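You operate a simulated robot arm through the tools that you are given. There is no shell and no other tool. Be economical: measure what you need, move in short steps, check, and stop when the job is done.

Carry out the task below with a simulated robot arm. There is one attempt and no reset: what you move stays moved.

TASK
Clamp the black bolt, grease its patch, then free it and put it on the side shelf.
Fine: red brush, grease tin; brush back; fingers out of the jaws. Set down upright: red brush. A coat counts when it lies all over at full strength: go over it till it gets no stronger.
Where things are to end (x, y in the base frame): black bolt within 6 cm of [16, 5].

The check looks at the end state, three seconds after you hand in, the way a careful person would. Anything else that was tipped, shoved, dropped, spilled or broken makes it a failure.

THE ROBOT
A 6-joint arm with a two-finger parallel gripper, fixed in place. Base frame: the origin is at the foot of the arm, x ahead of it, y to its left, z up; the work surface is at about z = 0. Units: cm, degrees, N and s.
With the tool pointing down near the work surface it reaches from about 14 to 58 cm from the base axis. Its first joint turns from -66.0 to 66.0 degrees. Payload 2.1 kg.
The tool frame sits at the grasp point between the pads (the TCP): z along the fingers, y along the line on which they close. The tips reach 3 cm beyond it. Largest opening 9.4 cm; finger width 2.8, thickness 1; the body of the gripper, 5 by 9.6 cm, starts 5.5 cm behind the TCP.
Orientation is that of the tool frame in the base frame, as a unit quaternion [w, x, y, z]. With the fingers straight down and closing along the base's y, the tool's x points along the base's -x, its y along +y and its z along -z.

THE INTERFACE
- The arm moves only by the tool apply_moves. Its argument "increments" is a list of rows, each a list of 2 entries, a list of its own where there are three numbers: the shift along the base's x, y, z in cm, then the turn, a rotation vector about the base's x, y, z in degrees. In form: [[[tx, ty, tz], [ax, ay, az]], ...]. A call has 1 to 12 rows; each row is the pose to reach, as a shift and turn from the pose commanded when the call began. "jaw" is the opening, from 0 (shut) to 1 (fully open), set as the call begins (left out, the last holds). A row lasts 0.2 s, in which the tool goes at most 5 cm and 8.6 degrees; a call with a longer step from one row to the next is refused whole, and so is a gripper value outside its range. A pose out of reach is approached as far as the arm can. The call stops where the force on the tool passes 90 N (or 10 N more than at its start, if that is more) or the arm is blocked; 0.2 s more then pass. Each finger travels about 7.2 cm/s and halts on what it meets, pressing with about 23 N; the grip force reading is that of the motor and also rises with nothing between the fingers. The clock runs only during rows and for 0.2 s after the last one: add rows that repeat a pose to give the fingers time. The reply holds the time, the measured pose of the TCP, the force on the tool along the base axes, the opening and the grip force, in the units named above and with some noise, with the torque about the TCP (base axes, N m) and any sound that the robot's microphone picked up.
- Cameras (640 x 400 px; columns grow to the right, rows downward): "scene" is fixed at [2.54, -37.1, 47.61]; the picture's right is [0.93, -0.37, 0.00], its down [-0.24, -0.60, -0.76] and it looks along [0.29, 0.71, -0.65] (base axes); focal length 214 px, centre (320, 200). "wrist" rides on the gripper at [7.6, 1.4, -10.2] in the tool frame; the picture's right is [-0.18, 0.98, 0.00], its down [-0.75, -0.14, -0.64] and it looks along [-0.63, -0.12, 0.77] (tool axes); focal length 243 px, centre (320, 200). There is no depth. A picture from a camera that has moved, and an enlarged one, comes with that camera's place and axes in the base frame and with its lens. The place of the scene camera against the robot may be out by one fixed shift of up to 1.2 cm in any direction.
- snapshot(camera): a new picture of that camera. It takes no simulated time.
- zoom(camera, box): a new picture of the part [left, top, right, bottom] of that camera's present view, enlarged. It takes no simulated time.
- sign_off(): hands the job in; it is judged then, once.

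Go step by step. Nothing tells you positions but the pictures and the camera data: compare them with the known pose of the tool, close in by small moves and look again before you grip or let go. The budget is 120 turns and 68 pictures, counting those below and the enlarged ones. Unless the task says otherwise, let go and move clear before handing in, and close with one line.

The tools are called after "Emit:" as a command line: name --argument value ..., lists and objects as JSON in quotes. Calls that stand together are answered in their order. apply_moves: Moves the arm, as the interface text tells. Its arguments: {"type":"object","properties":{"increments":{"type":"array"},"jaw":{"type":"number"}},"required":["increments"]} The other tools are called the same way: snapshot (camera) takes a picture; zoom (camera, box) takes an enlarged picture of a part of a camera's view; sign_off () hands the job in.

At the start:

```text
time: 0.0
tool_pos: [35.31, -13.15, 38.44]
tcp_rot: [0.0, 0.0, 1.0, -0.001]
ft_force: [0.3, -1.3, 0.4]
wrist_torque: [0.01, 0.0, 0.03]
width: 9.41
grip_force: 0.2
```

scene: 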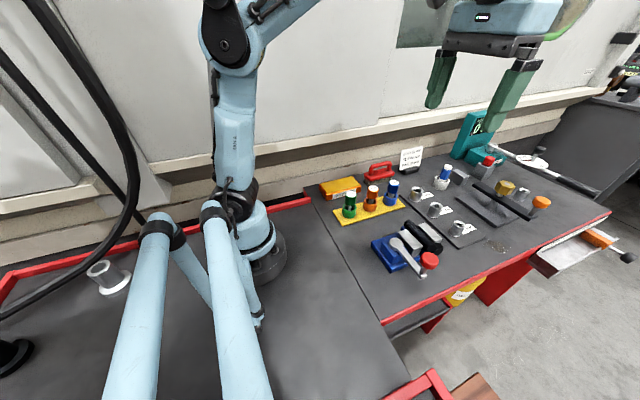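
wrist: 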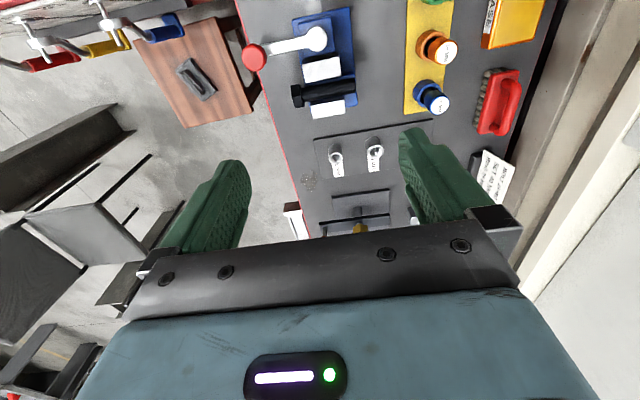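

I see a bench with a blue vise (lever with a red knob), a black bolt, tins, a red brush and other things. I'll zoom in first to identify them.

Emit:
zoom --camera "scene" --box '[310, 140, 470, 240]'

Emit:
zoom --camera "scene" --box '[360, 190, 520, 290]'

Emit:
zoom --camera "scene" --box '[420, 130, 580, 230]'

Emit:
zoom --camera "wrist" --box '[230, 0, 550, 200]'

```text
4.00 times, centred on (390, 190) of scene
camera zoom: at [2.54, -37.1, 47.61], right [0.93, -0.37, 0.0], down [-0.24, -0.6, -0.76], along [0.29, 0.71, -0.65], focal length 858 px, centre (40, 240)
```

zoom: 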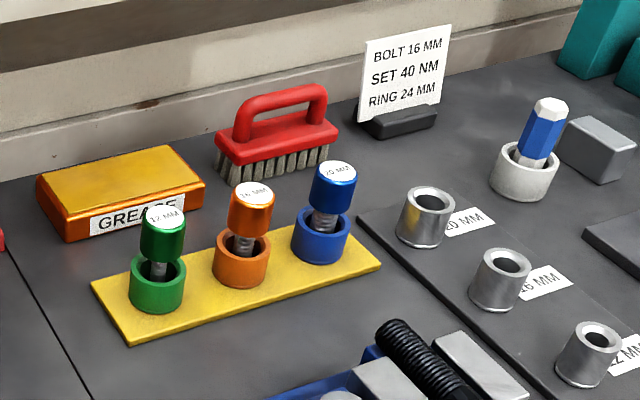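

```text
4.00 times, centred on (440, 240) of scene
camera zoom: at [2.54, -37.1, 47.61], right [0.93, -0.37, 0.0], down [-0.24, -0.6, -0.76], along [0.29, 0.71, -0.65], focal length 858 px, centre (-160, 40)
```

zoom: 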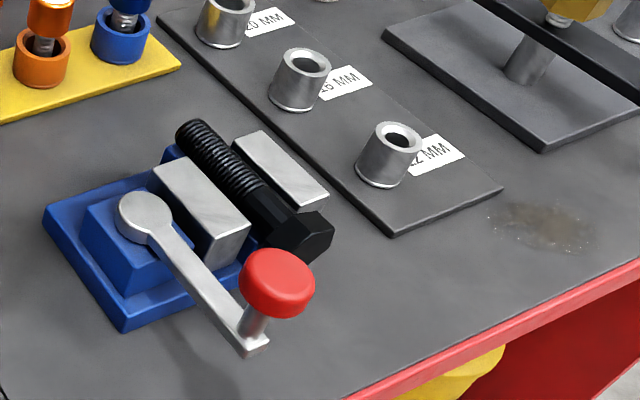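

```text
4.00 times, centred on (500, 180) of scene
camera zoom: at [2.54, -37.1, 47.61], right [0.93, -0.37, 0.0], down [-0.24, -0.6, -0.76], along [0.29, 0.71, -0.65], focal length 858 px, centre (-400, 280)
```

zoom: 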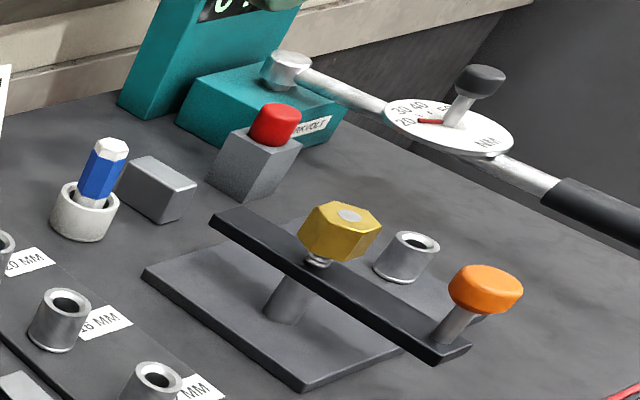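

```text
2.00 times, centred on (390, 100) of wrist
camera zoom: at [27.55, -11.71, 48.87], right [0.18, 0.98, 0.0], down [0.75, -0.14, 0.64], along [0.63, -0.12, -0.77], focal length 485 px, centre (180, 400)
```

zoom: 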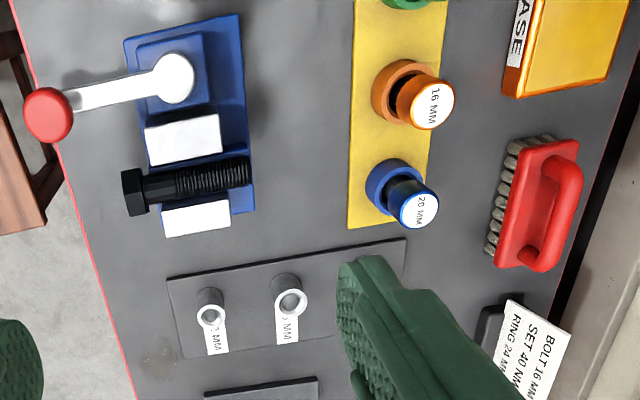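

The bolt lies loosely between the vise jaws, with its head towards me. The lever has a red knob, and the red brush and grease box sit by the wall. I'll bring the wrist camera closer to the vise and check the side-shelf area.

Emit:
apply_moves --increments '[[[-3, -1, -2.5], [0, 0, 0]], [[-6, -2, -5], [0, 0, 0]], [[-9, -3, -7.5], [0, 0, 0]], [[-11, -4, -10], [0, 0, 0]], [[-11, -4, -10], [0, 0, 0]]]' --jaw 1

Emit:
snapshot --camera "wrist"

Emit:
zoom --camera "scene" --box '[240, 160, 400, 260]'

```text
time: 1.2
tool_pos: [24.36, -17.09, 28.53]
tcp_rot: [0.0, 0.0, 1.0, 0.0]
ft_force: [-0.5, 0.3, 0.1]
wrist_torque: [0.02, 0.02, 0.02]
width: 9.39
grip_force: 0.1
```

```text
61 pictures are left
camera wrist: at [16.63, -15.87, 38.88], right [0.18, 0.98, 0.0], down [0.75, -0.14, 0.64], along [0.63, -0.12, -0.77], focal length 243 px, centre (320, 200)
```

wrist: 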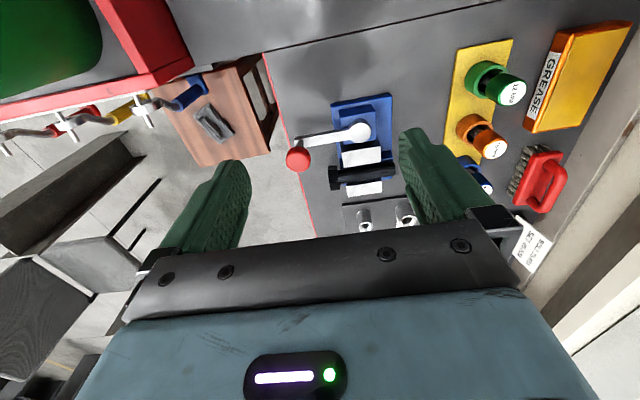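

```text
4.00 times, centred on (320, 210) of scene
camera zoom: at [2.53, -37.1, 47.61], right [0.93, -0.37, 0.0], down [-0.24, -0.6, -0.76], along [0.29, 0.71, -0.65], focal length 858 px, centre (320, 160)
```

zoom: 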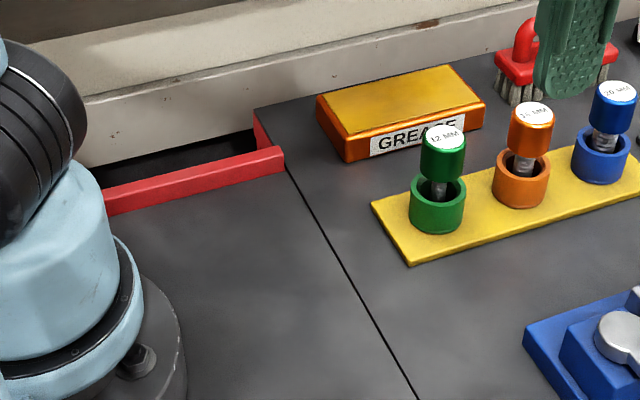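

The side shelf is the left-hand surface beyond the seam, and (16, 5) lies on it. Next I'll look closely at the vise, brush and grease.

Emit:
zoom --camera "wrist" --box '[280, 80, 424, 240]'

Emit:
zoom --camera "wrist" --box '[440, 20, 640, 220]'

```text
2.50 times, centred on (352, 160) of wrist
camera zoom: at [16.63, -15.87, 38.88], right [0.18, 0.98, 0.0], down [0.75, -0.14, 0.64], along [0.63, -0.12, -0.77], focal length 606 px, centre (240, 300)
```

zoom: 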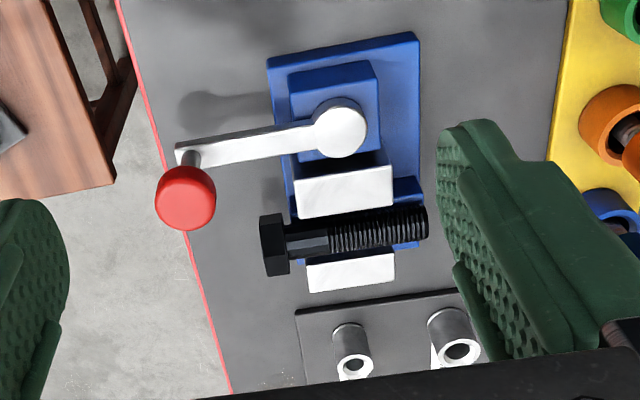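

```text
2.00 times, centred on (540, 120) of wrist
camera zoom: at [16.63, -15.87, 38.88], right [0.18, 0.98, 0.0], down [0.75, -0.14, 0.64], along [0.63, -0.12, -0.77], focal length 485 px, centre (-120, 360)
```

zoom: 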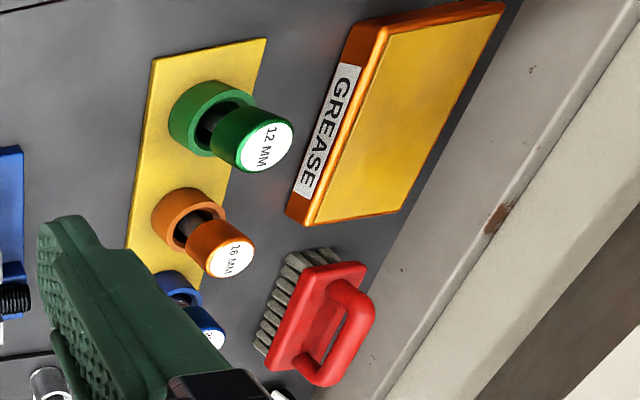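

The bolt axis is about x≈39.8, running from y≈-18.5 (head) to -8.4, at z≈5. The lever pivot is near (31, -13.4, 7.3) and the knob near (32.4, -22, 10). I'll get a closer look at the jaws and the patch.

Emit:
apply_moves --increments '[[[0.5, 1, -3], [0, 0, 0]], [[1, 2, -6], [0, 0, 0]], [[1.5, 3, -9], [0, 0, 0]], [[1.5, 3, -9], [0, 0, 0]]]'

Emit:
zoom --camera "wrist" --box '[220, 60, 428, 240]'

```text
time: 2.2
tool_pos: [25.71, -13.84, 19.52]
tcp_rot: [0.0, 0.0, 1.0, 0.0]
ft_force: [0.2, 0.2, -0.2]
wrist_torque: [-0.01, 0.01, -0.02]
width: 9.41
grip_force: 0.0
```

```text
2.22 times, centred on (324, 150) of wrist
camera zoom: at [18.05, -12.51, 29.86], right [0.18, 0.98, 0.0], down [0.75, -0.14, 0.64], along [0.63, -0.12, -0.77], focal length 539 px, centre (311, 311)
```

zoom: 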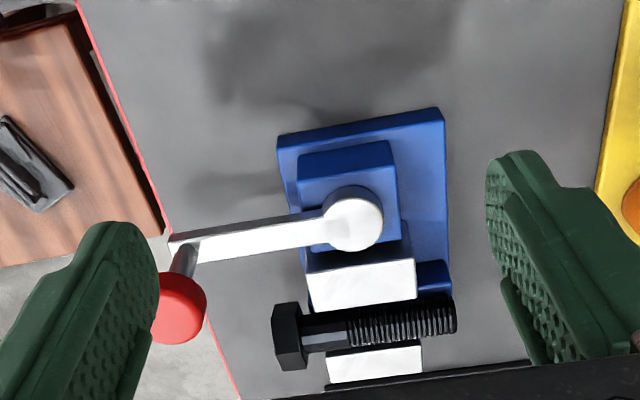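

The knob is about (32.4, -21.9, 10). I'll turn the tool 90° so the fingers straddle the knob along x, which lets me swing the lever in either direction, and hover above it.

Emit:
apply_moves --increments '[[[0.6, -0.75, 0], [0, 0, 8.2]], [[1.2, -1.5, 0], [0, 0, 16.4]], [[1.8, -2.25, 0], [0, 0, 24.6]], [[2.4, -3, 0], [0, 0, 32.8]], [[3, -3.75, 0], [0, 0, 41]], [[3.6, -4.5, 0], [0, 0, 49.2]], [[4.2, -5.25, 0], [0, 0, 57.4]], [[4.8, -6, 0], [0, 0, 65.6]], [[5.4, -6.75, 0], [0, 0, 73.8]], [[6, -7.5, 0], [0, 0, 82]], [[6.6, -8.1, 0], [0, 0, 90]], [[6.6, -8.1, 0], [0, 0, 90]]]' --jaw 0.6

Emit:
snapshot --camera "wrist"

Emit:
snapshot --camera "scene"

```text
time: 4.8
tool_pos: [32.38, -22.04, 19.54]
tcp_rot: [0.0, 0.708, -0.706, 0.0]
ft_force: [0.5, 0.8, -0.8]
wrist_torque: [0.02, -0.02, 0.03]
width: 5.65
grip_force: 0.2
```

```text
56 pictures are left
camera wrist: at [30.82, -29.66, 29.78], right [-0.98, 0.18, 0.0], down [0.14, 0.75, 0.64], along [0.12, 0.63, -0.77], focal length 243 px, centre (320, 200)
```

wrist: 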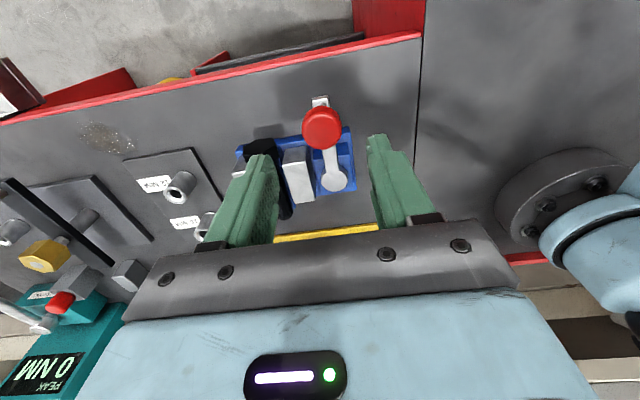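

```text
55 pictures are left
```

scene: 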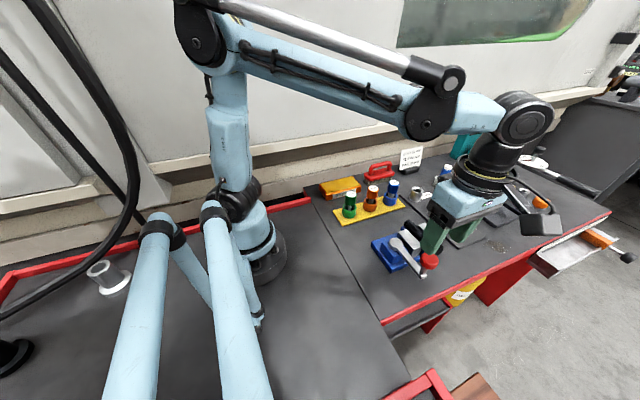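

The knob is centred between the fingers at about (32.3, -21.3). I'll go down around it.

Emit:
apply_moves --increments '[[[0, 0.6, -2], [0, 0, 0]], [[0, 0.6, -4], [0, 0, 0]], [[0, 0.6, -6], [0, 0, 0]], [[0, 0.6, -8], [0, 0, 0]], [[0, 0.6, -8], [0, 0, 0]]]'

Emit:
snapshot --camera "wrist"

Emit:
zoom --camera "scene" --box '[360, 190, 520, 290]'

```text
time: 6.0
tool_pos: [32.36, -21.48, 11.73]
tcp_rot: [0.0, -0.707, 0.707, 0.001]
ft_force: [0.0, 0.1, 0.0]
wrist_torque: [0.01, -0.02, 0.01]
width: 5.64
grip_force: 0.0
```

```text
54 pictures are left
camera wrist: at [30.92, -29.22, 21.93], right [-0.98, 0.18, 0.0], down [0.14, 0.75, 0.64], along [0.12, 0.63, -0.77], focal length 243 px, centre (320, 200)
```

wrist: 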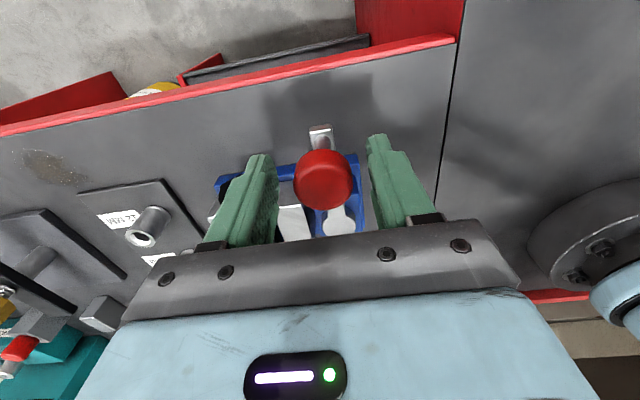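

```text
4.00 times, centred on (440, 240) of scene
camera zoom: at [2.53, -37.1, 47.61], right [0.93, -0.37, 0.0], down [-0.24, -0.6, -0.76], along [0.29, 0.71, -0.65], focal length 858 px, centre (-160, 40)
```

zoom: 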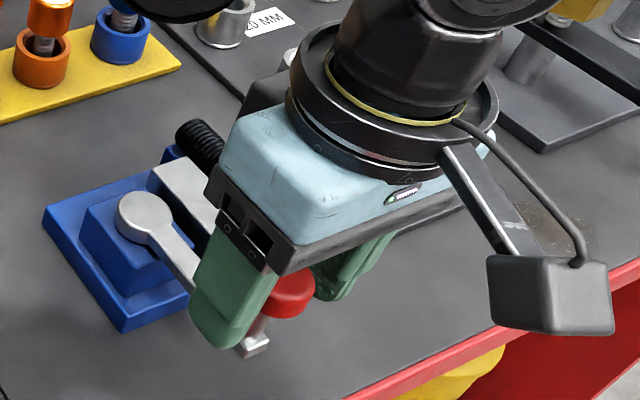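

The knob is between the fingers. I'll gently try the lever clockwise (towards -x), about 24°, and watch the force.

Emit:
apply_moves --increments '[[[0, 0.2, -0.7], [0, 0, 0]], [[-0.6, 0.2, -0.7], [0, 0, -4]], [[-1.14, 0.15, -0.7], [0, 0, -8]], [[-1.7, 0.2, -0.7], [0, 0, -12]], [[-2.27, 0.24, -0.7], [0, 0, -16]], [[-2.83, 0.36, -0.7], [0, 0, -20]], [[-3.38, 0.5, -0.7], [0, 0, -24]], [[-3.38, 0.5, -0.7], [0, 0, -24]]]'

Emit:
zoom --camera "wrist" --box '[190, 90, 450, 250]'

```text
time: 7.8
tool_pos: [28.85, -21.09, 10.96]
tcp_rot: [0.0, -0.543, 0.84, 0.0]
ft_force: [2.6, 0.0, 0.9]
wrist_torque: [0.03, -0.05, 0.03]
width: 5.81
grip_force: 1.3
```

```text
2.46 times, centred on (320, 170) of wrist
camera zoom: at [24.34, -27.54, 21.28], right [-0.82, 0.57, 0.0], down [0.44, 0.63, 0.64], along [0.37, 0.53, -0.77], focal length 597 px, centre (320, 274)
```

zoom: 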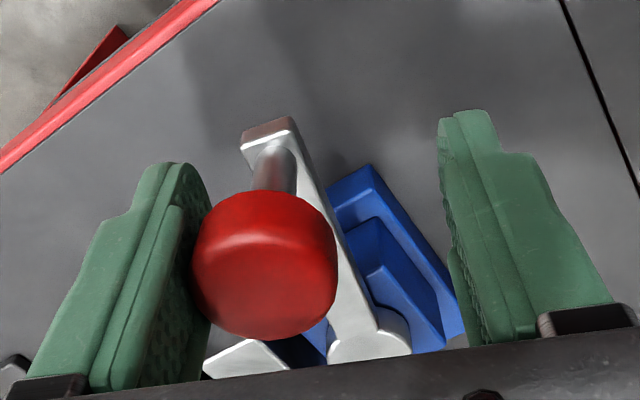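

The lever moves easily this way. I'll check whether the jaw gap is shrinking.

Emit:
zoom --camera "scene" --box '[370, 200, 466, 260]'

```text
6.67 times, centred on (418, 230) of scene
camera zoom: at [2.53, -37.1, 47.61], right [0.93, -0.37, 0.0], down [-0.24, -0.6, -0.76], along [0.29, 0.71, -0.65], focal length 1430 px, centre (-333, 0)
```

zoom: 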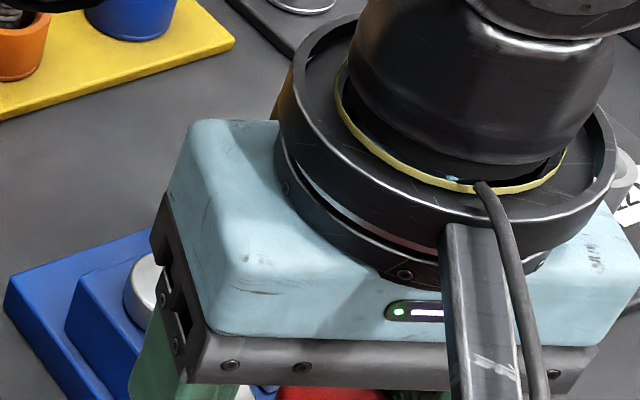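

The view is blocked, so I'll carry on along the arc and feel for resistance.

Emit:
apply_moves --increments '[[[-0.54, 0.2, 0], [0, 0, -4]], [[-1.06, 0.42, 0], [0, 0, -8]], [[-1.57, 0.7, 0], [0, 0, -12]], [[-2.05, 0.98, 0], [0, 0, -16]], [[-2.52, 1.32, 0], [0, 0, -20]], [[-2.96, 1.67, 0], [0, 0, -24]], [[-3.37, 2.07, 0], [0, 0, -28]], [[-3.76, 2.49, 0], [0, 0, -32]], [[-3.76, 2.49, 0], [0, 0, -32]]]'

Emit:
snapshot --camera "wrist"

Emit:
zoom --camera "scene" --box '[360, 190, 520, 290]'

```text
time: 9.8
tool_pos: [25.12, -18.63, 10.75]
tcp_rot: [0.0, -0.292, 0.957, 0.0]
ft_force: [2.3, -0.9, -0.6]
wrist_torque: [0.01, 0.04, 0.0]
width: 5.8
grip_force: 1.3
```

```text
50 pictures are left
camera wrist: at [17.96, -21.7, 21.1], right [-0.4, 0.92, 0.0], down [0.7, 0.3, 0.64], along [0.59, 0.25, -0.77], focal length 243 px, centre (320, 200)
```

wrist: 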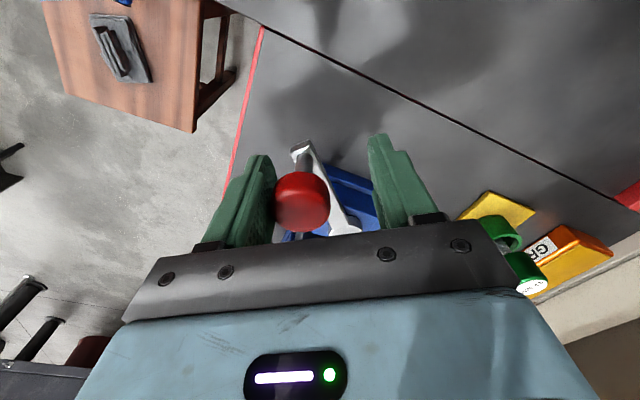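

```text
4.00 times, centred on (440, 240) of scene
camera zoom: at [2.54, -37.1, 47.61], right [0.93, -0.37, 0.0], down [-0.24, -0.6, -0.76], along [0.29, 0.71, -0.65], focal length 858 px, centre (-160, 40)
```

zoom: 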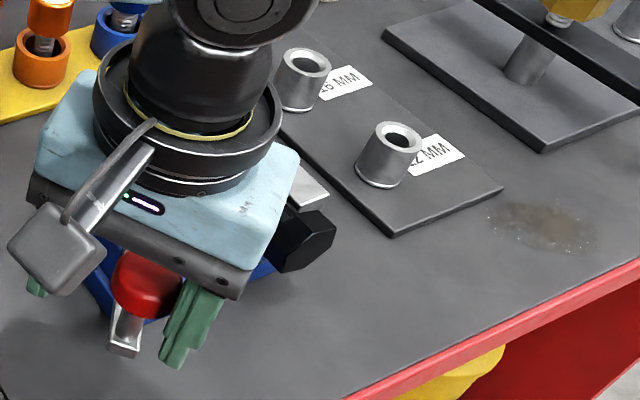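

There's still no resistance. I'll keep turning.

Emit:
apply_moves --increments '[[[-0.35, 0.45, 0], [0, 0, -4]], [[-0.68, 0.91, 0], [0, 0, -8]], [[-0.97, 1.4, 0], [0, 0, -12]], [[-1.22, 1.92, 0], [0, 0, -16]], [[-1.44, 2.44, 0], [0, 0, -20]], [[-1.62, 2.98, 0], [0, 0, -24]], [[-1.76, 3.54, 0], [0, 0, -28]], [[-1.87, 4.1, 0], [0, 0, -32]], [[-1.87, 4.1, 0], [0, 0, -32]]]'

Emit:
snapshot --camera "wrist"

Emit:
zoom --camera "scene" --box '[360, 190, 520, 290]'

```text
time: 11.8
tool_pos: [23.33, -14.48, 10.7]
tcp_rot: [0.0, -0.016, 1.0, 0.001]
ft_force: [0.7, -3.4, 1.6]
wrist_torque: [-0.04, -0.02, -0.02]
width: 5.81
grip_force: 1.5
```

```text
48 pictures are left
camera wrist: at [15.58, -13.37, 21.11], right [0.15, 0.99, 0.0], down [0.76, -0.12, 0.64], along [0.63, -0.1, -0.77], focal length 243 px, centre (320, 200)
```

wrist: 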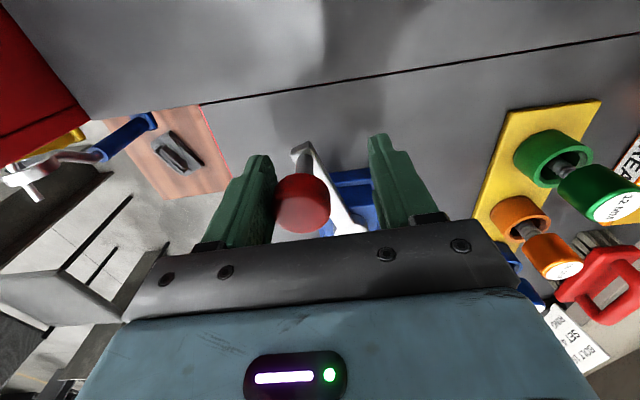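

```text
4.00 times, centred on (440, 240) of scene
camera zoom: at [2.53, -37.1, 47.61], right [0.93, -0.37, 0.0], down [-0.24, -0.6, -0.76], along [0.29, 0.71, -0.65], focal length 858 px, centre (-160, 40)
```

zoom: 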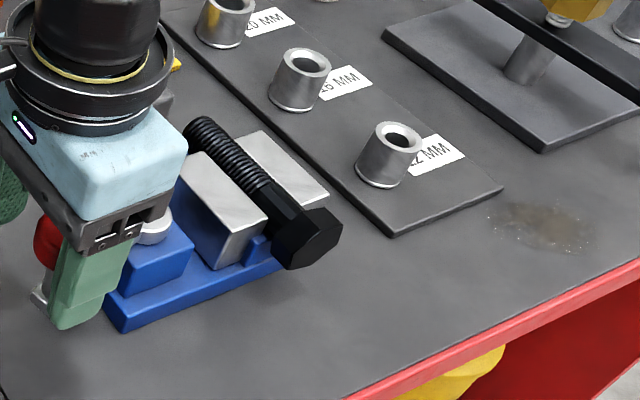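

The jaw is clearly closing on the bolt with clockwise turning. I'll continue in smaller steps until it resists.

Emit:
apply_moves --increments '[[[-0.05, 0.56, 0], [0, 0, -4]], [[-0.09, 1.12, 0], [0, 0, -8]], [[-0.07, 1.68, 0], [0, 0, -12]], [[-0.02, 2.25, 0], [0, 0, -16]], [[-0.02, 2.25, 0], [0, 0, -16]]]'

Emit:
zoom --camera "scene" --box '[360, 190, 520, 290]'

```text
time: 13.0
tool_pos: [23.13, -12.43, 10.74]
tcp_rot: [0.0, 0.124, 0.992, -0.004]
ft_force: [-1.7, -33.3, 4.3]
wrist_torque: [-0.32, -0.3, -0.08]
width: 7.55
grip_force: 16.5
```

```text
4.00 times, centred on (440, 240) of scene
camera zoom: at [2.53, -37.1, 47.61], right [0.93, -0.37, 0.0], down [-0.24, -0.6, -0.76], along [0.29, 0.71, -0.65], focal length 858 px, centre (-160, 40)
```

zoom: 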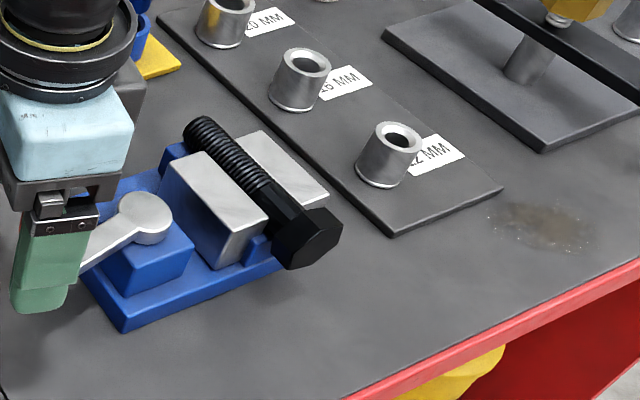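

The lever now resists at 33 N and the jaws are snug on the bolt. I'll back off, lift clear and inspect.

Emit:
apply_moves --increments '[[[0, -0.8, 0], [0, 0, 0]], [[0, -1.0, 1.5], [0, 0, 0]], [[0, -1.0, 4], [0, 0, 0]], [[0, -1.0, 8], [0, 0, 4]], [[0, -1.0, 12], [0, 0, 8]], [[0, -1.0, 12], [0, 0, 15]], [[0, -1.0, 12], [0, 0, 15]]]'

Emit:
zoom --camera "wrist" --box '[220, 60, 428, 240]'

```text
time: 14.6
tool_pos: [23.35, -13.33, 23.0]
tcp_rot: [0.0, -0.009, 1.0, 0.0]
ft_force: [-0.5, 0.5, -1.2]
wrist_torque: [-0.02, -0.03, 0.02]
width: 5.61
grip_force: 0.1
```

```text
2.22 times, centred on (324, 150) of wrist
camera zoom: at [15.72, -11.98, 33.25], right [0.17, 0.99, 0.0], down [0.76, -0.13, 0.64], along [0.63, -0.11, -0.77], focal length 539 px, centre (311, 311)
```

zoom: 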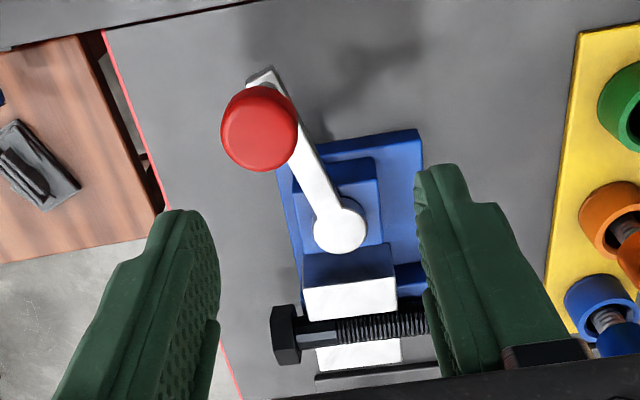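

The lever stayed put and the bolt is clamped. I'll move over the bolt to find its patch.

Emit:
apply_moves --increments '[[[4, 0, -0.5], [0, 0, 0]], [[8, 0, -1], [0, 0, 0]], [[11, 0, -2], [0, 0, 0]], [[13.5, 0, -3], [0, 0, 0]], [[13.5, 0, -3], [0, 0, 0]]]' --jaw 1

Emit:
zoom --camera "wrist" --box '[230, 40, 410, 160]'

```text
time: 15.8
tool_pos: [36.92, -13.1, 19.85]
tcp_rot: [-0.001, -0.008, 1.0, 0.0]
ft_force: [-0.6, -0.5, 0.4]
wrist_torque: [0.03, -0.01, 0.02]
width: 9.4
grip_force: 0.0
```

```text
3.33 times, centred on (320, 100) of wrist
camera zoom: at [29.24, -11.8, 30.11], right [0.17, 0.99, 0.0], down [0.76, -0.13, 0.64], along [0.63, -0.11, -0.77], focal length 809 px, centre (320, 533)
```

zoom: 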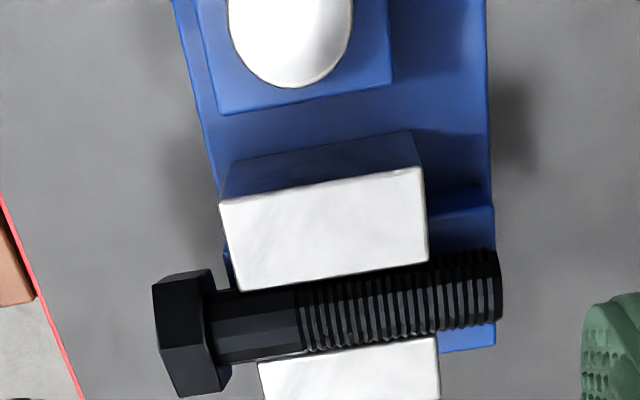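

There's no separate mark on the bolt: smooth shank and thread are visible, with axis x≈40.1 and y from -18.5 to -8. Next I'll go over to view the brush and the tin.

Emit:
apply_moves --increments '[[[0, 4, 1.5], [0, 0, 0]], [[0, 8, 3], [0, 0, 0]], [[0, 12, 4.5], [0, 0, 0]], [[0, 16, 6], [0, 0, 0]], [[0, 20, 6], [0, 0, 0]], [[0, 24, 6], [0, 0, 0]], [[0, 26, 6], [0, 0, 0]], [[0, 26, 6], [0, 0, 0]]]'

Emit:
snapshot --camera "wrist"

Emit:
zoom --camera "wrist" --box '[250, 60, 410, 160]'

```text
time: 17.6
tool_pos: [36.82, 12.68, 26.01]
tcp_rot: [0.0, -0.009, 1.0, 0.0]
ft_force: [-0.6, 0.4, 0.1]
wrist_torque: [0.01, -0.01, -0.01]
width: 9.42
grip_force: 0.1
```

```text
43 pictures are left
camera wrist: at [29.12, 13.97, 36.27], right [0.17, 0.99, 0.0], down [0.76, -0.13, 0.64], along [0.63, -0.11, -0.77], focal length 243 px, centre (320, 200)
```

wrist: 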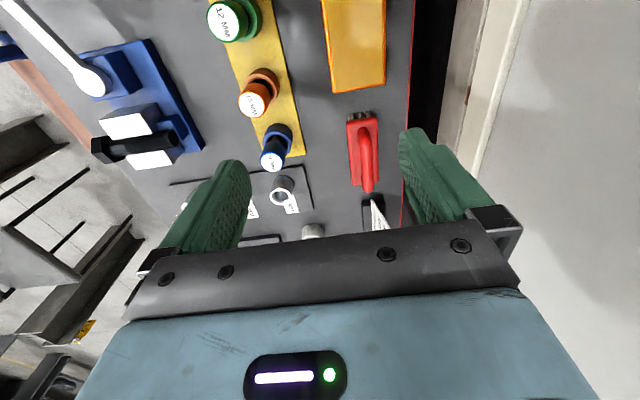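

```text
4.00 times, centred on (330, 110) of wrist
camera zoom: at [29.12, 13.97, 36.27], right [0.17, 0.99, 0.0], down [0.76, -0.13, 0.64], along [0.63, -0.11, -0.77], focal length 970 px, centre (280, 560)
```

zoom: 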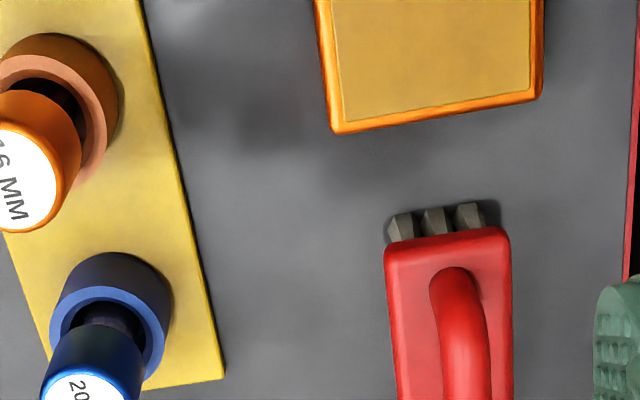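

The brush lies along x with its handle at y≈17.3 and its centre near x≈47. I'll hover closer over it to refine that.

Emit:
apply_moves --increments '[[[2.7, 1.5, -3], [0, 0, 0]], [[5.4, 3, -6], [0, 0, 0]], [[8.2, 4.5, -9], [0, 0, 0]], [[8.2, 4.5, -9], [0, 0, 0]]]'

Emit:
snapshot --camera "wrist"

Emit:
zoom --camera "scene" --box '[320, 120, 480, 220]'

```text
time: 18.6
tool_pos: [45.05, 17.35, 17.07]
tcp_rot: [0.0, -0.009, 1.0, 0.0]
ft_force: [0.3, 0.6, -0.3]
wrist_torque: [0.0, -0.03, 0.04]
width: 9.4
grip_force: 0.1
```

```text
41 pictures are left
camera wrist: at [37.45, 18.54, 27.38], right [0.17, 0.99, 0.0], down [0.76, -0.13, 0.64], along [0.63, -0.11, -0.77], focal length 243 px, centre (320, 200)
```

wrist: 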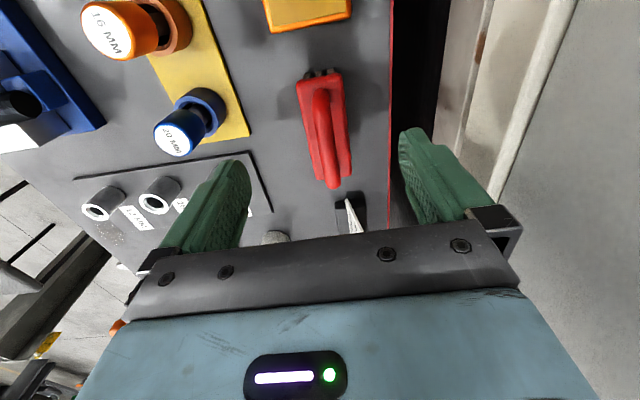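

```text
4.00 times, centred on (400, 170) of scene
camera zoom: at [2.54, -37.1, 47.61], right [0.93, -0.37, 0.0], down [-0.24, -0.6, -0.76], along [0.29, 0.71, -0.65], focal length 858 px, centre (0, 320)
```

zoom: 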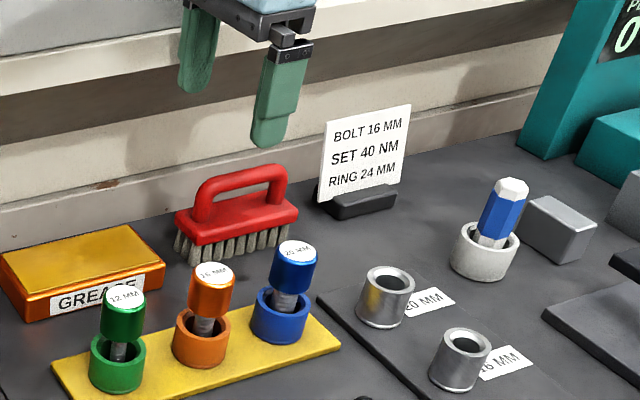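

The handle's top bar runs x≈43–51 at y≈17.4, z≈7.8, with a yaw of about -2.5°. I'll descend with the fingers open around it.

Emit:
apply_moves --increments '[[[2.25, 0.05, -2], [0, 0, -3]], [[2.25, 0.05, -4.5], [0, 0, -3]], [[2.25, 0.05, -7], [0, 0, -3]], [[2.25, 0.05, -9], [0, 0, -3]], [[2.25, 0.05, -9], [0, 0, -3]]]'

Emit:
snapshot --camera "wrist"

Emit:
zoom --camera "scene" --box '[340, 130, 420, 180]'

```text
time: 19.8
tool_pos: [47.27, 17.45, 8.17]
tcp_rot: [0.0, 0.018, 1.0, 0.0]
ft_force: [0.2, -0.1, 0.7]
wrist_torque: [0.01, -0.04, 0.0]
width: 9.39
grip_force: 0.1
```

```text
39 pictures are left
camera wrist: at [39.69, 19.06, 18.43], right [0.22, 0.98, 0.0], down [0.75, -0.17, 0.64], along [0.63, -0.14, -0.77], focal length 243 px, centre (320, 200)
```

wrist: 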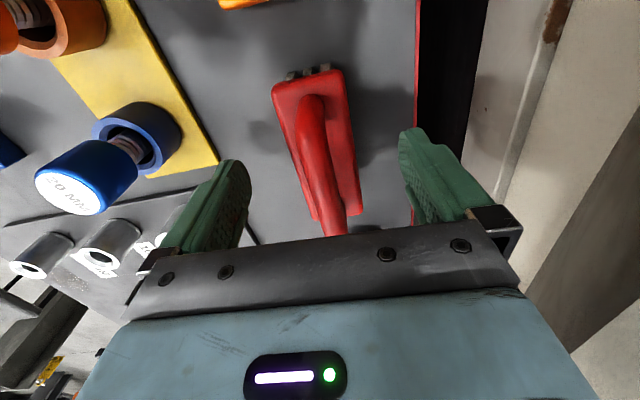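

```text
8.00 times, centred on (380, 155) of scene
camera zoom: at [2.53, -37.1, 47.61], right [0.93, -0.37, 0.0], down [-0.24, -0.6, -0.76], along [0.29, 0.71, -0.65], focal length 1716 px, centre (-160, 560)
```

zoom: 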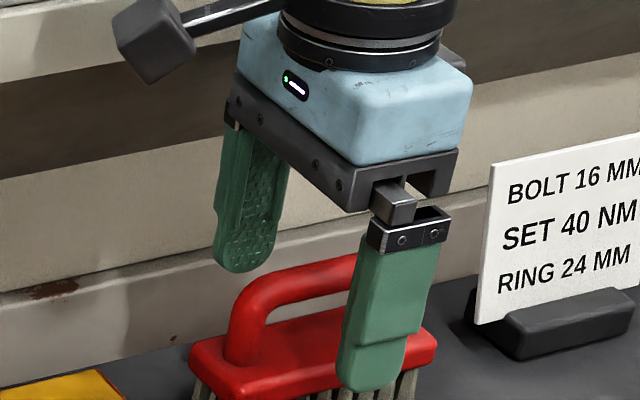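

The handle is centred between the fingers. I'll align the yaw a little, drop 0.4 cm and close.

Emit:
apply_moves --increments '[[[0, 0, -0.4], [0, 0, -2.5]], [[0, 0, -0.4], [0, 0, -2.5]]]'

Emit:
apply_moves --increments '[[[0, 0, 0], [0, 0, 0]], [[0, 0, 0], [0, 0, 0]], [[0, 0, 0], [0, 0, 0]], [[0, 0, 0], [0, 0, 0]], [[0, 0, 0], [0, 0, 0]]]' --jaw 0

Emit:
apply_moves --increments '[[[0, 0, 1], [0, 0, 0]], [[0, 0, 3], [0, 0, 0]], [[0, 0, 3], [0, 0, 0]]]'

Emit:
zoom --camera "scene" --box '[340, 130, 420, 180]'

```text
time: 20.4
tool_pos: [47.35, 17.44, 7.73]
tcp_rot: [0.0, 0.039, 0.999, 0.0]
ft_force: [0.4, 0.4, -0.1]
wrist_torque: [0.0, 0.01, -0.02]
width: 9.39
grip_force: 0.1
```

```text
time: 21.6
tool_pos: [47.41, 17.38, 7.61]
tcp_rot: [0.0, 0.039, 0.999, 0.001]
ft_force: [1.2, -0.1, 2.4]
wrist_torque: [0.02, 0.07, -0.02]
width: 1.94
grip_force: 22.8
```

```text
time: 22.4
tool_pos: [47.22, 17.45, 10.72]
tcp_rot: [0.001, 0.039, 0.999, -0.001]
ft_force: [1.0, 2.0, 10.1]
wrist_torque: [0.07, 0.02, -0.05]
width: 1.35
grip_force: 23.2
```

```text
8.00 times, centred on (380, 155) of scene
camera zoom: at [2.53, -37.1, 47.61], right [0.93, -0.37, 0.0], down [-0.24, -0.6, -0.76], along [0.29, 0.71, -0.65], focal length 1716 px, centre (-160, 560)
```

zoom: 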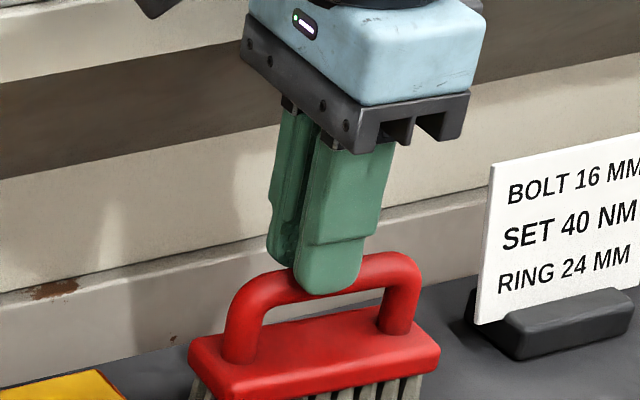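

The fingers slipped up the round bar; the brush stayed put. I'll reopen slightly, go lower, grip longer and lift slowly.

Emit:
apply_moves --increments '[[[0, 0, 0], [0, 0, 0]], [[0, 0, 0], [0, 0, 0]], [[0, 0, -1.5], [0, 0, 0]], [[0, 0, -3.2], [0, 0, 0]], [[0, 0, -3.2], [0, 0, 0]]]' --jaw 0.5

Emit:
snapshot --camera "wrist"

Emit:
zoom --camera "scene" --box '[340, 130, 420, 180]'

```text
time: 23.6
tool_pos: [47.3, 17.53, 7.47]
tcp_rot: [0.0, 0.04, 0.999, -0.001]
ft_force: [-0.2, 0.2, -0.1]
wrist_torque: [-0.01, 0.03, 0.02]
width: 4.68
grip_force: 0.0
```

```text
36 pictures are left
camera wrist: at [39.76, 19.43, 17.7], right [0.26, 0.97, 0.0], down [0.74, -0.2, 0.64], along [0.62, -0.17, -0.77], focal length 243 px, centre (320, 200)
```

wrist: 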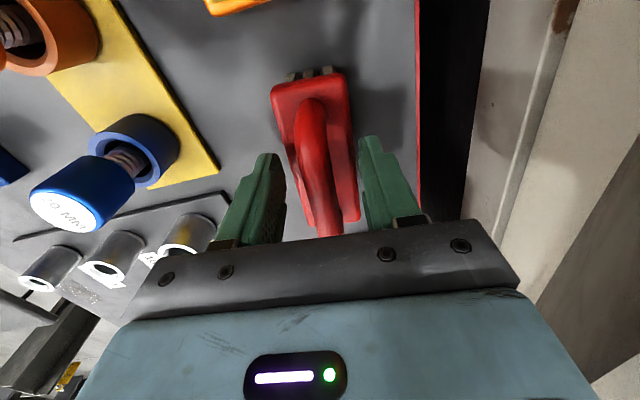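

```text
8.00 times, centred on (380, 155) of scene
camera zoom: at [2.54, -37.1, 47.61], right [0.93, -0.37, 0.0], down [-0.24, -0.6, -0.76], along [0.29, 0.71, -0.65], focal length 1716 px, centre (-160, 560)
```

zoom: 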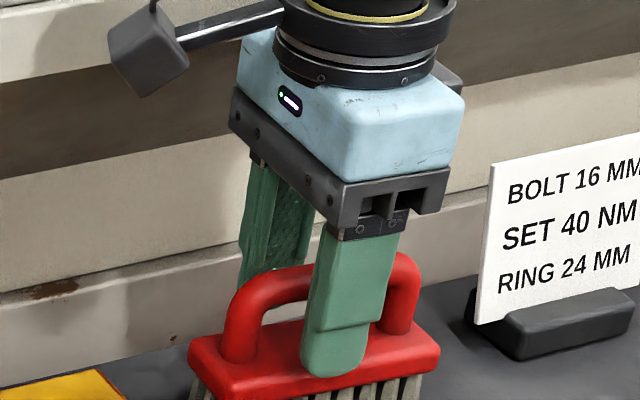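

The fingers straddle the handle centrally. I'll close with a longer wait, then lift very slowly.

Emit:
apply_moves --increments '[[[0, 0, -0.3], [0, 0, 0]], [[0, 0, -0.3], [0, 0, 0]], [[0, 0, -0.3], [0, 0, 0]], [[0, 0, -0.3], [0, 0, 0]], [[0, 0, -0.3], [0, 0, 0]], [[0, 0, -0.3], [0, 0, 0]]]' --jaw 0

Emit:
apply_moves --increments '[[[0, 0, 0.1], [0, 0, 0]], [[0, 0, 0.2], [0, 0, 0]], [[0, 0, 0.35], [0, 0, 0]], [[0, 0, 0.5], [0, 0, 0]], [[0, 0, 0.5], [0, 0, 0]]]'

```text
time: 25.0
tool_pos: [47.41, 17.44, 7.1]
tcp_rot: [0.001, 0.04, 0.999, 0.0]
ft_force: [-0.1, 4.6, 16.6]
wrist_torque: [0.03, -0.04, -0.05]
width: 1.96
grip_force: 22.6
```

```text
time: 26.2
tool_pos: [47.23, 17.28, 7.46]
tcp_rot: [0.0, 0.039, 0.999, 0.0]
ft_force: [0.4, 0.3, -1.3]
wrist_torque: [0.0, -0.01, -0.01]
width: 1.96
grip_force: 23.1
```

Emit:
apply_moves --increments '[[[0, 0, 0.2], [0, 0, 0]], [[0, 0, 0.4], [0, 0, 0]], [[0, 0, 0.7], [0, 0, 0]], [[0, 0, 1.0], [0, 0, 0]], [[0, 0, 1.3], [0, 0, 0]], [[0, 0, 1.6], [0, 0, 0]], [[0, 0, 2.0], [0, 0, 0]], [[0, 0, 2.0], [0, 0, 0]]]'

Emit:
zoom --camera "scene" --box '[340, 130, 420, 180]'

```text
time: 28.0
tool_pos: [47.2, 17.4, 9.4]
tcp_rot: [0.0, 0.039, 0.999, 0.0]
ft_force: [0.0, -0.5, -1.5]
wrist_torque: [0.01, 0.02, 0.01]
width: 1.95
grip_force: 23.2
```

```text
8.00 times, centred on (380, 155) of scene
camera zoom: at [2.54, -37.1, 47.61], right [0.93, -0.37, 0.0], down [-0.24, -0.6, -0.76], along [0.29, 0.71, -0.65], focal length 1716 px, centre (-160, 560)
```

zoom: 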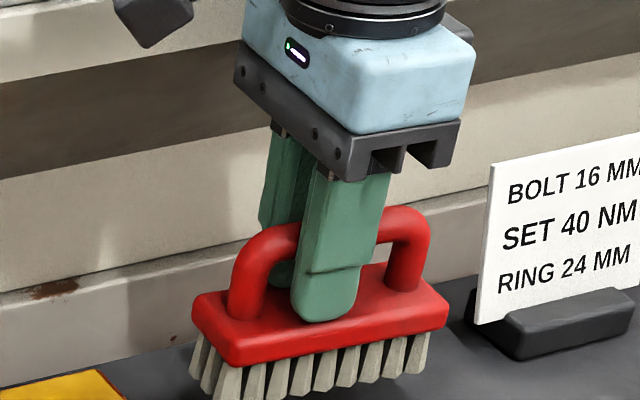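

The brush is held firmly, with its bristles 7.2 cm below the TCP. Its home pose was TCP (47.3, 17.4, 7.2). Next I'll carry it over the tin at about (32.1, 17), squaring the yaw.

Emit:
apply_moves --increments '[[[0, 0, 1], [0, 0, 0]], [[0, 0, 2.5], [0, 0, 0]], [[-1, 0, 3.5], [0, 0, 0]], [[-3, 0, 4], [0, 0, 1]], [[-5, 0, 4], [0, 0, 2]], [[-7, -0.1, 4], [0, 0, 3]], [[-9, -0.2, 4], [0, 0, 4]], [[-11, -0.2, 4], [0, 0, 4.5]], [[-13, -0.3, 4], [0, 0, 4.5]], [[-14.5, -0.3, 4], [0, 0, 4.5]], [[-15.2, -0.4, 4], [0, 0, 4.5]], [[-15.2, -0.4, 4], [0, 0, 4.5]]]'

Emit:
snapshot --camera "wrist"

Emit:
zoom --camera "scene" --box '[300, 130, 396, 230]'

```text
time: 30.6
tool_pos: [32.1, 16.89, 13.29]
tcp_rot: [0.0, 0.0, 1.0, 0.0]
ft_force: [0.3, -0.4, -0.5]
wrist_torque: [0.0, -0.02, 0.01]
width: 1.97
grip_force: 23.3
```

```text
33 pictures are left
camera wrist: at [24.35, 18.27, 23.64], right [0.18, 0.98, 0.0], down [0.75, -0.14, 0.64], along [0.63, -0.12, -0.77], focal length 243 px, centre (320, 200)
```

wrist: 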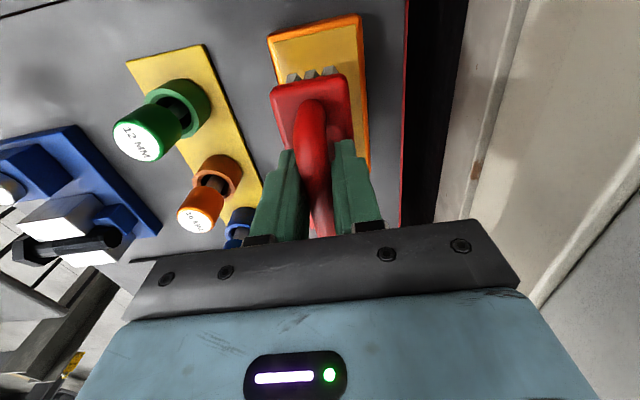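

```text
4.00 times, centred on (348, 180) of scene
camera zoom: at [2.54, -37.1, 47.61], right [0.93, -0.37, 0.0], down [-0.24, -0.6, -0.76], along [0.29, 0.71, -0.65], focal length 858 px, centre (208, 280)
```

zoom: 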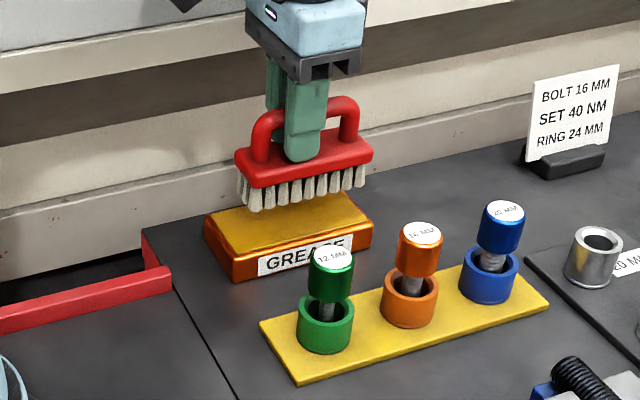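

The tin spans about x 26–38.8, y 14.3–20.7, centred at (32.4, 17.5). I'll shift slightly and lower until the bristles touch the grease.

Emit:
apply_moves --increments '[[[0.3, 0.6, 0], [0, 0, 0]], [[0.3, 0.6, -1], [0, 0, 0]], [[0.3, 0.6, -2], [0, 0, 0]], [[0.3, 0.6, -2.5], [0, 0, 0]], [[0.3, 0.6, -3], [0, 0, 0]], [[0.3, 0.6, -3], [0, 0, 0]]]'

```text
time: 32.0
tool_pos: [32.22, 17.41, 10.59]
tcp_rot: [0.001, -0.001, 1.0, 0.0]
ft_force: [-0.2, 0.1, -0.6]
wrist_torque: [-0.01, 0.02, 0.01]
width: 1.97
grip_force: 23.0
```

Emit:
apply_moves --increments '[[[0, 0, -0.2], [0, 0, 0]], [[0, 0, -0.4], [0, 0, 0]], [[0, 0, -0.6], [0, 0, 0]], [[0, 0, -0.6], [0, 0, 0]]]'

Emit:
zoom --camera "scene" --box '[310, 150, 390, 210]'

```text
time: 33.0
tool_pos: [32.43, 17.53, 9.98]
tcp_rot: [-0.001, -0.001, 1.0, 0.001]
ft_force: [-11.0, 8.6, 41.7]
wrist_torque: [0.22, 0.14, 0.05]
width: 1.96
grip_force: 23.0
```

```text
6.67 times, centred on (350, 180) of scene
camera zoom: at [2.52, -37.11, 47.61], right [0.93, -0.37, 0.0], down [-0.24, -0.6, -0.76], along [0.29, 0.71, -0.65], focal length 1430 px, centre (120, 333)
```

zoom: 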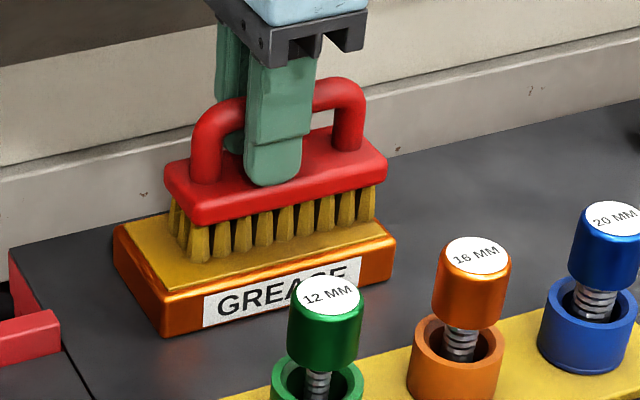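

The bristles are loaded with grease. I'll lift and carry the brush to the bolt, hovering over its thread end.

Emit:
apply_moves --increments '[[[0, 0, 1], [0, 0, 0]], [[0, 0, 3], [0, 0, 0]], [[0, 0, 6], [0, 0, 0]], [[0.8, -1.5, 8], [0, 0, 0]], [[1.8, -5, 8], [0, 0, 0]], [[2.8, -8.5, 8], [0, 0, 0]], [[3.8, -12, 8], [0, 0, 0]], [[4.8, -15.5, 8], [0, 0, 0]], [[5.8, -19, 8], [0, 0, 0]], [[6.8, -22.5, 8], [0, 0, 0]], [[7.7, -26, 8], [0, 0, 0]], [[7.9, -28, 8], [0, 0, 0]]]'

Emit:
apply_moves --increments '[[[0, -1, -1], [0, 0, 0]], [[0, -1, -2], [0, 0, 0]], [[0, -1, -3], [0, 0, 0]], [[0, -1, -3], [0, 0, 0]]]'

Emit:
zoom --camera "scene" --box '[360, 180, 488, 260]'

Emit:
snapshot --camera "wrist"

```text
time: 35.6
tool_pos: [40.28, -10.23, 17.86]
tcp_rot: [0.0, 0.0, 1.0, 0.0]
ft_force: [-1.1, 0.3, -1.5]
wrist_torque: [0.02, 0.0, 0.02]
width: 1.98
grip_force: 22.8
```

```text
time: 36.6
tool_pos: [40.21, -11.46, 14.9]
tcp_rot: [0.0, -0.001, 1.0, 0.0]
ft_force: [0.6, -0.2, -2.0]
wrist_torque: [0.05, 0.03, 0.0]
width: 1.97
grip_force: 23.0
```

```text
5.00 times, centred on (424, 220) of scene
camera zoom: at [2.54, -37.1, 47.61], right [0.93, -0.37, 0.0], down [-0.24, -0.6, -0.76], along [0.29, 0.71, -0.65], focal length 1072 px, centre (-200, 100)
```

zoom: 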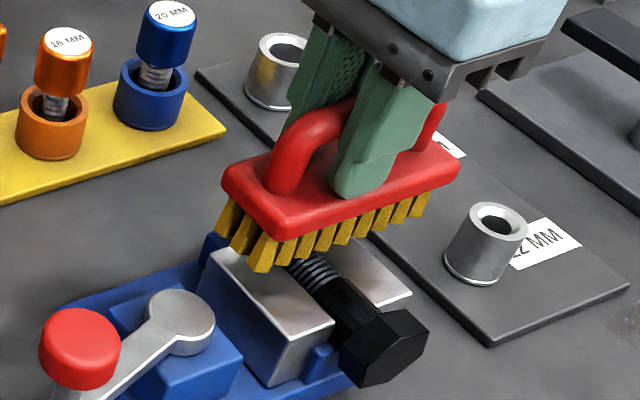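

```text
29 pictures are left
camera wrist: at [32.53, -10.12, 25.22], right [0.18, 0.98, 0.0], down [0.75, -0.14, 0.64], along [0.63, -0.12, -0.77], focal length 243 px, centre (320, 200)
```

wrist: 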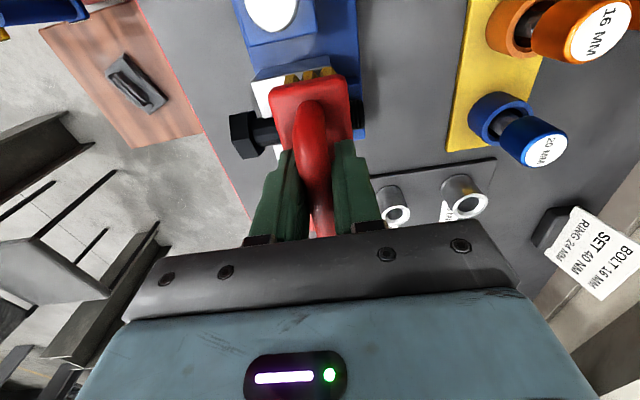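

The brush is just above the threads. I'll lower it to contact.

Emit:
apply_moves --increments '[[[0, 0, -0.3], [0, 0, 0]], [[0, 0, -0.6], [0, 0, 0]], [[0, 0, -0.9], [0, 0, 0]], [[0, 0, -1.1], [0, 0, 0]], [[0, 0, -1.1], [0, 0, 0]]]'

```text
time: 37.8
tool_pos: [40.15, -11.56, 13.82]
tcp_rot: [0.001, 0.0, 1.0, 0.001]
ft_force: [0.4, 0.7, -1.0]
wrist_torque: [0.01, 0.01, -0.03]
width: 1.97
grip_force: 23.0
```

Emit:
apply_moves --increments '[[[0, 0, -0.2], [0, 0, 0]], [[0, 0, -0.4], [0, 0, 0]], [[0, 0, -0.4], [0, 0, 0]]]'

```text
time: 38.4
tool_pos: [40.16, -11.43, 13.7]
tcp_rot: [-0.004, 0.001, 1.0, 0.0]
ft_force: [-0.5, -0.7, 21.5]
wrist_torque: [0.0, -0.01, 0.02]
width: 1.98
grip_force: 22.9
stopped in row 3: the force on the tool passed its limit at 99 N (the readings are from after the stop); the commanded pose is now the measured one
```

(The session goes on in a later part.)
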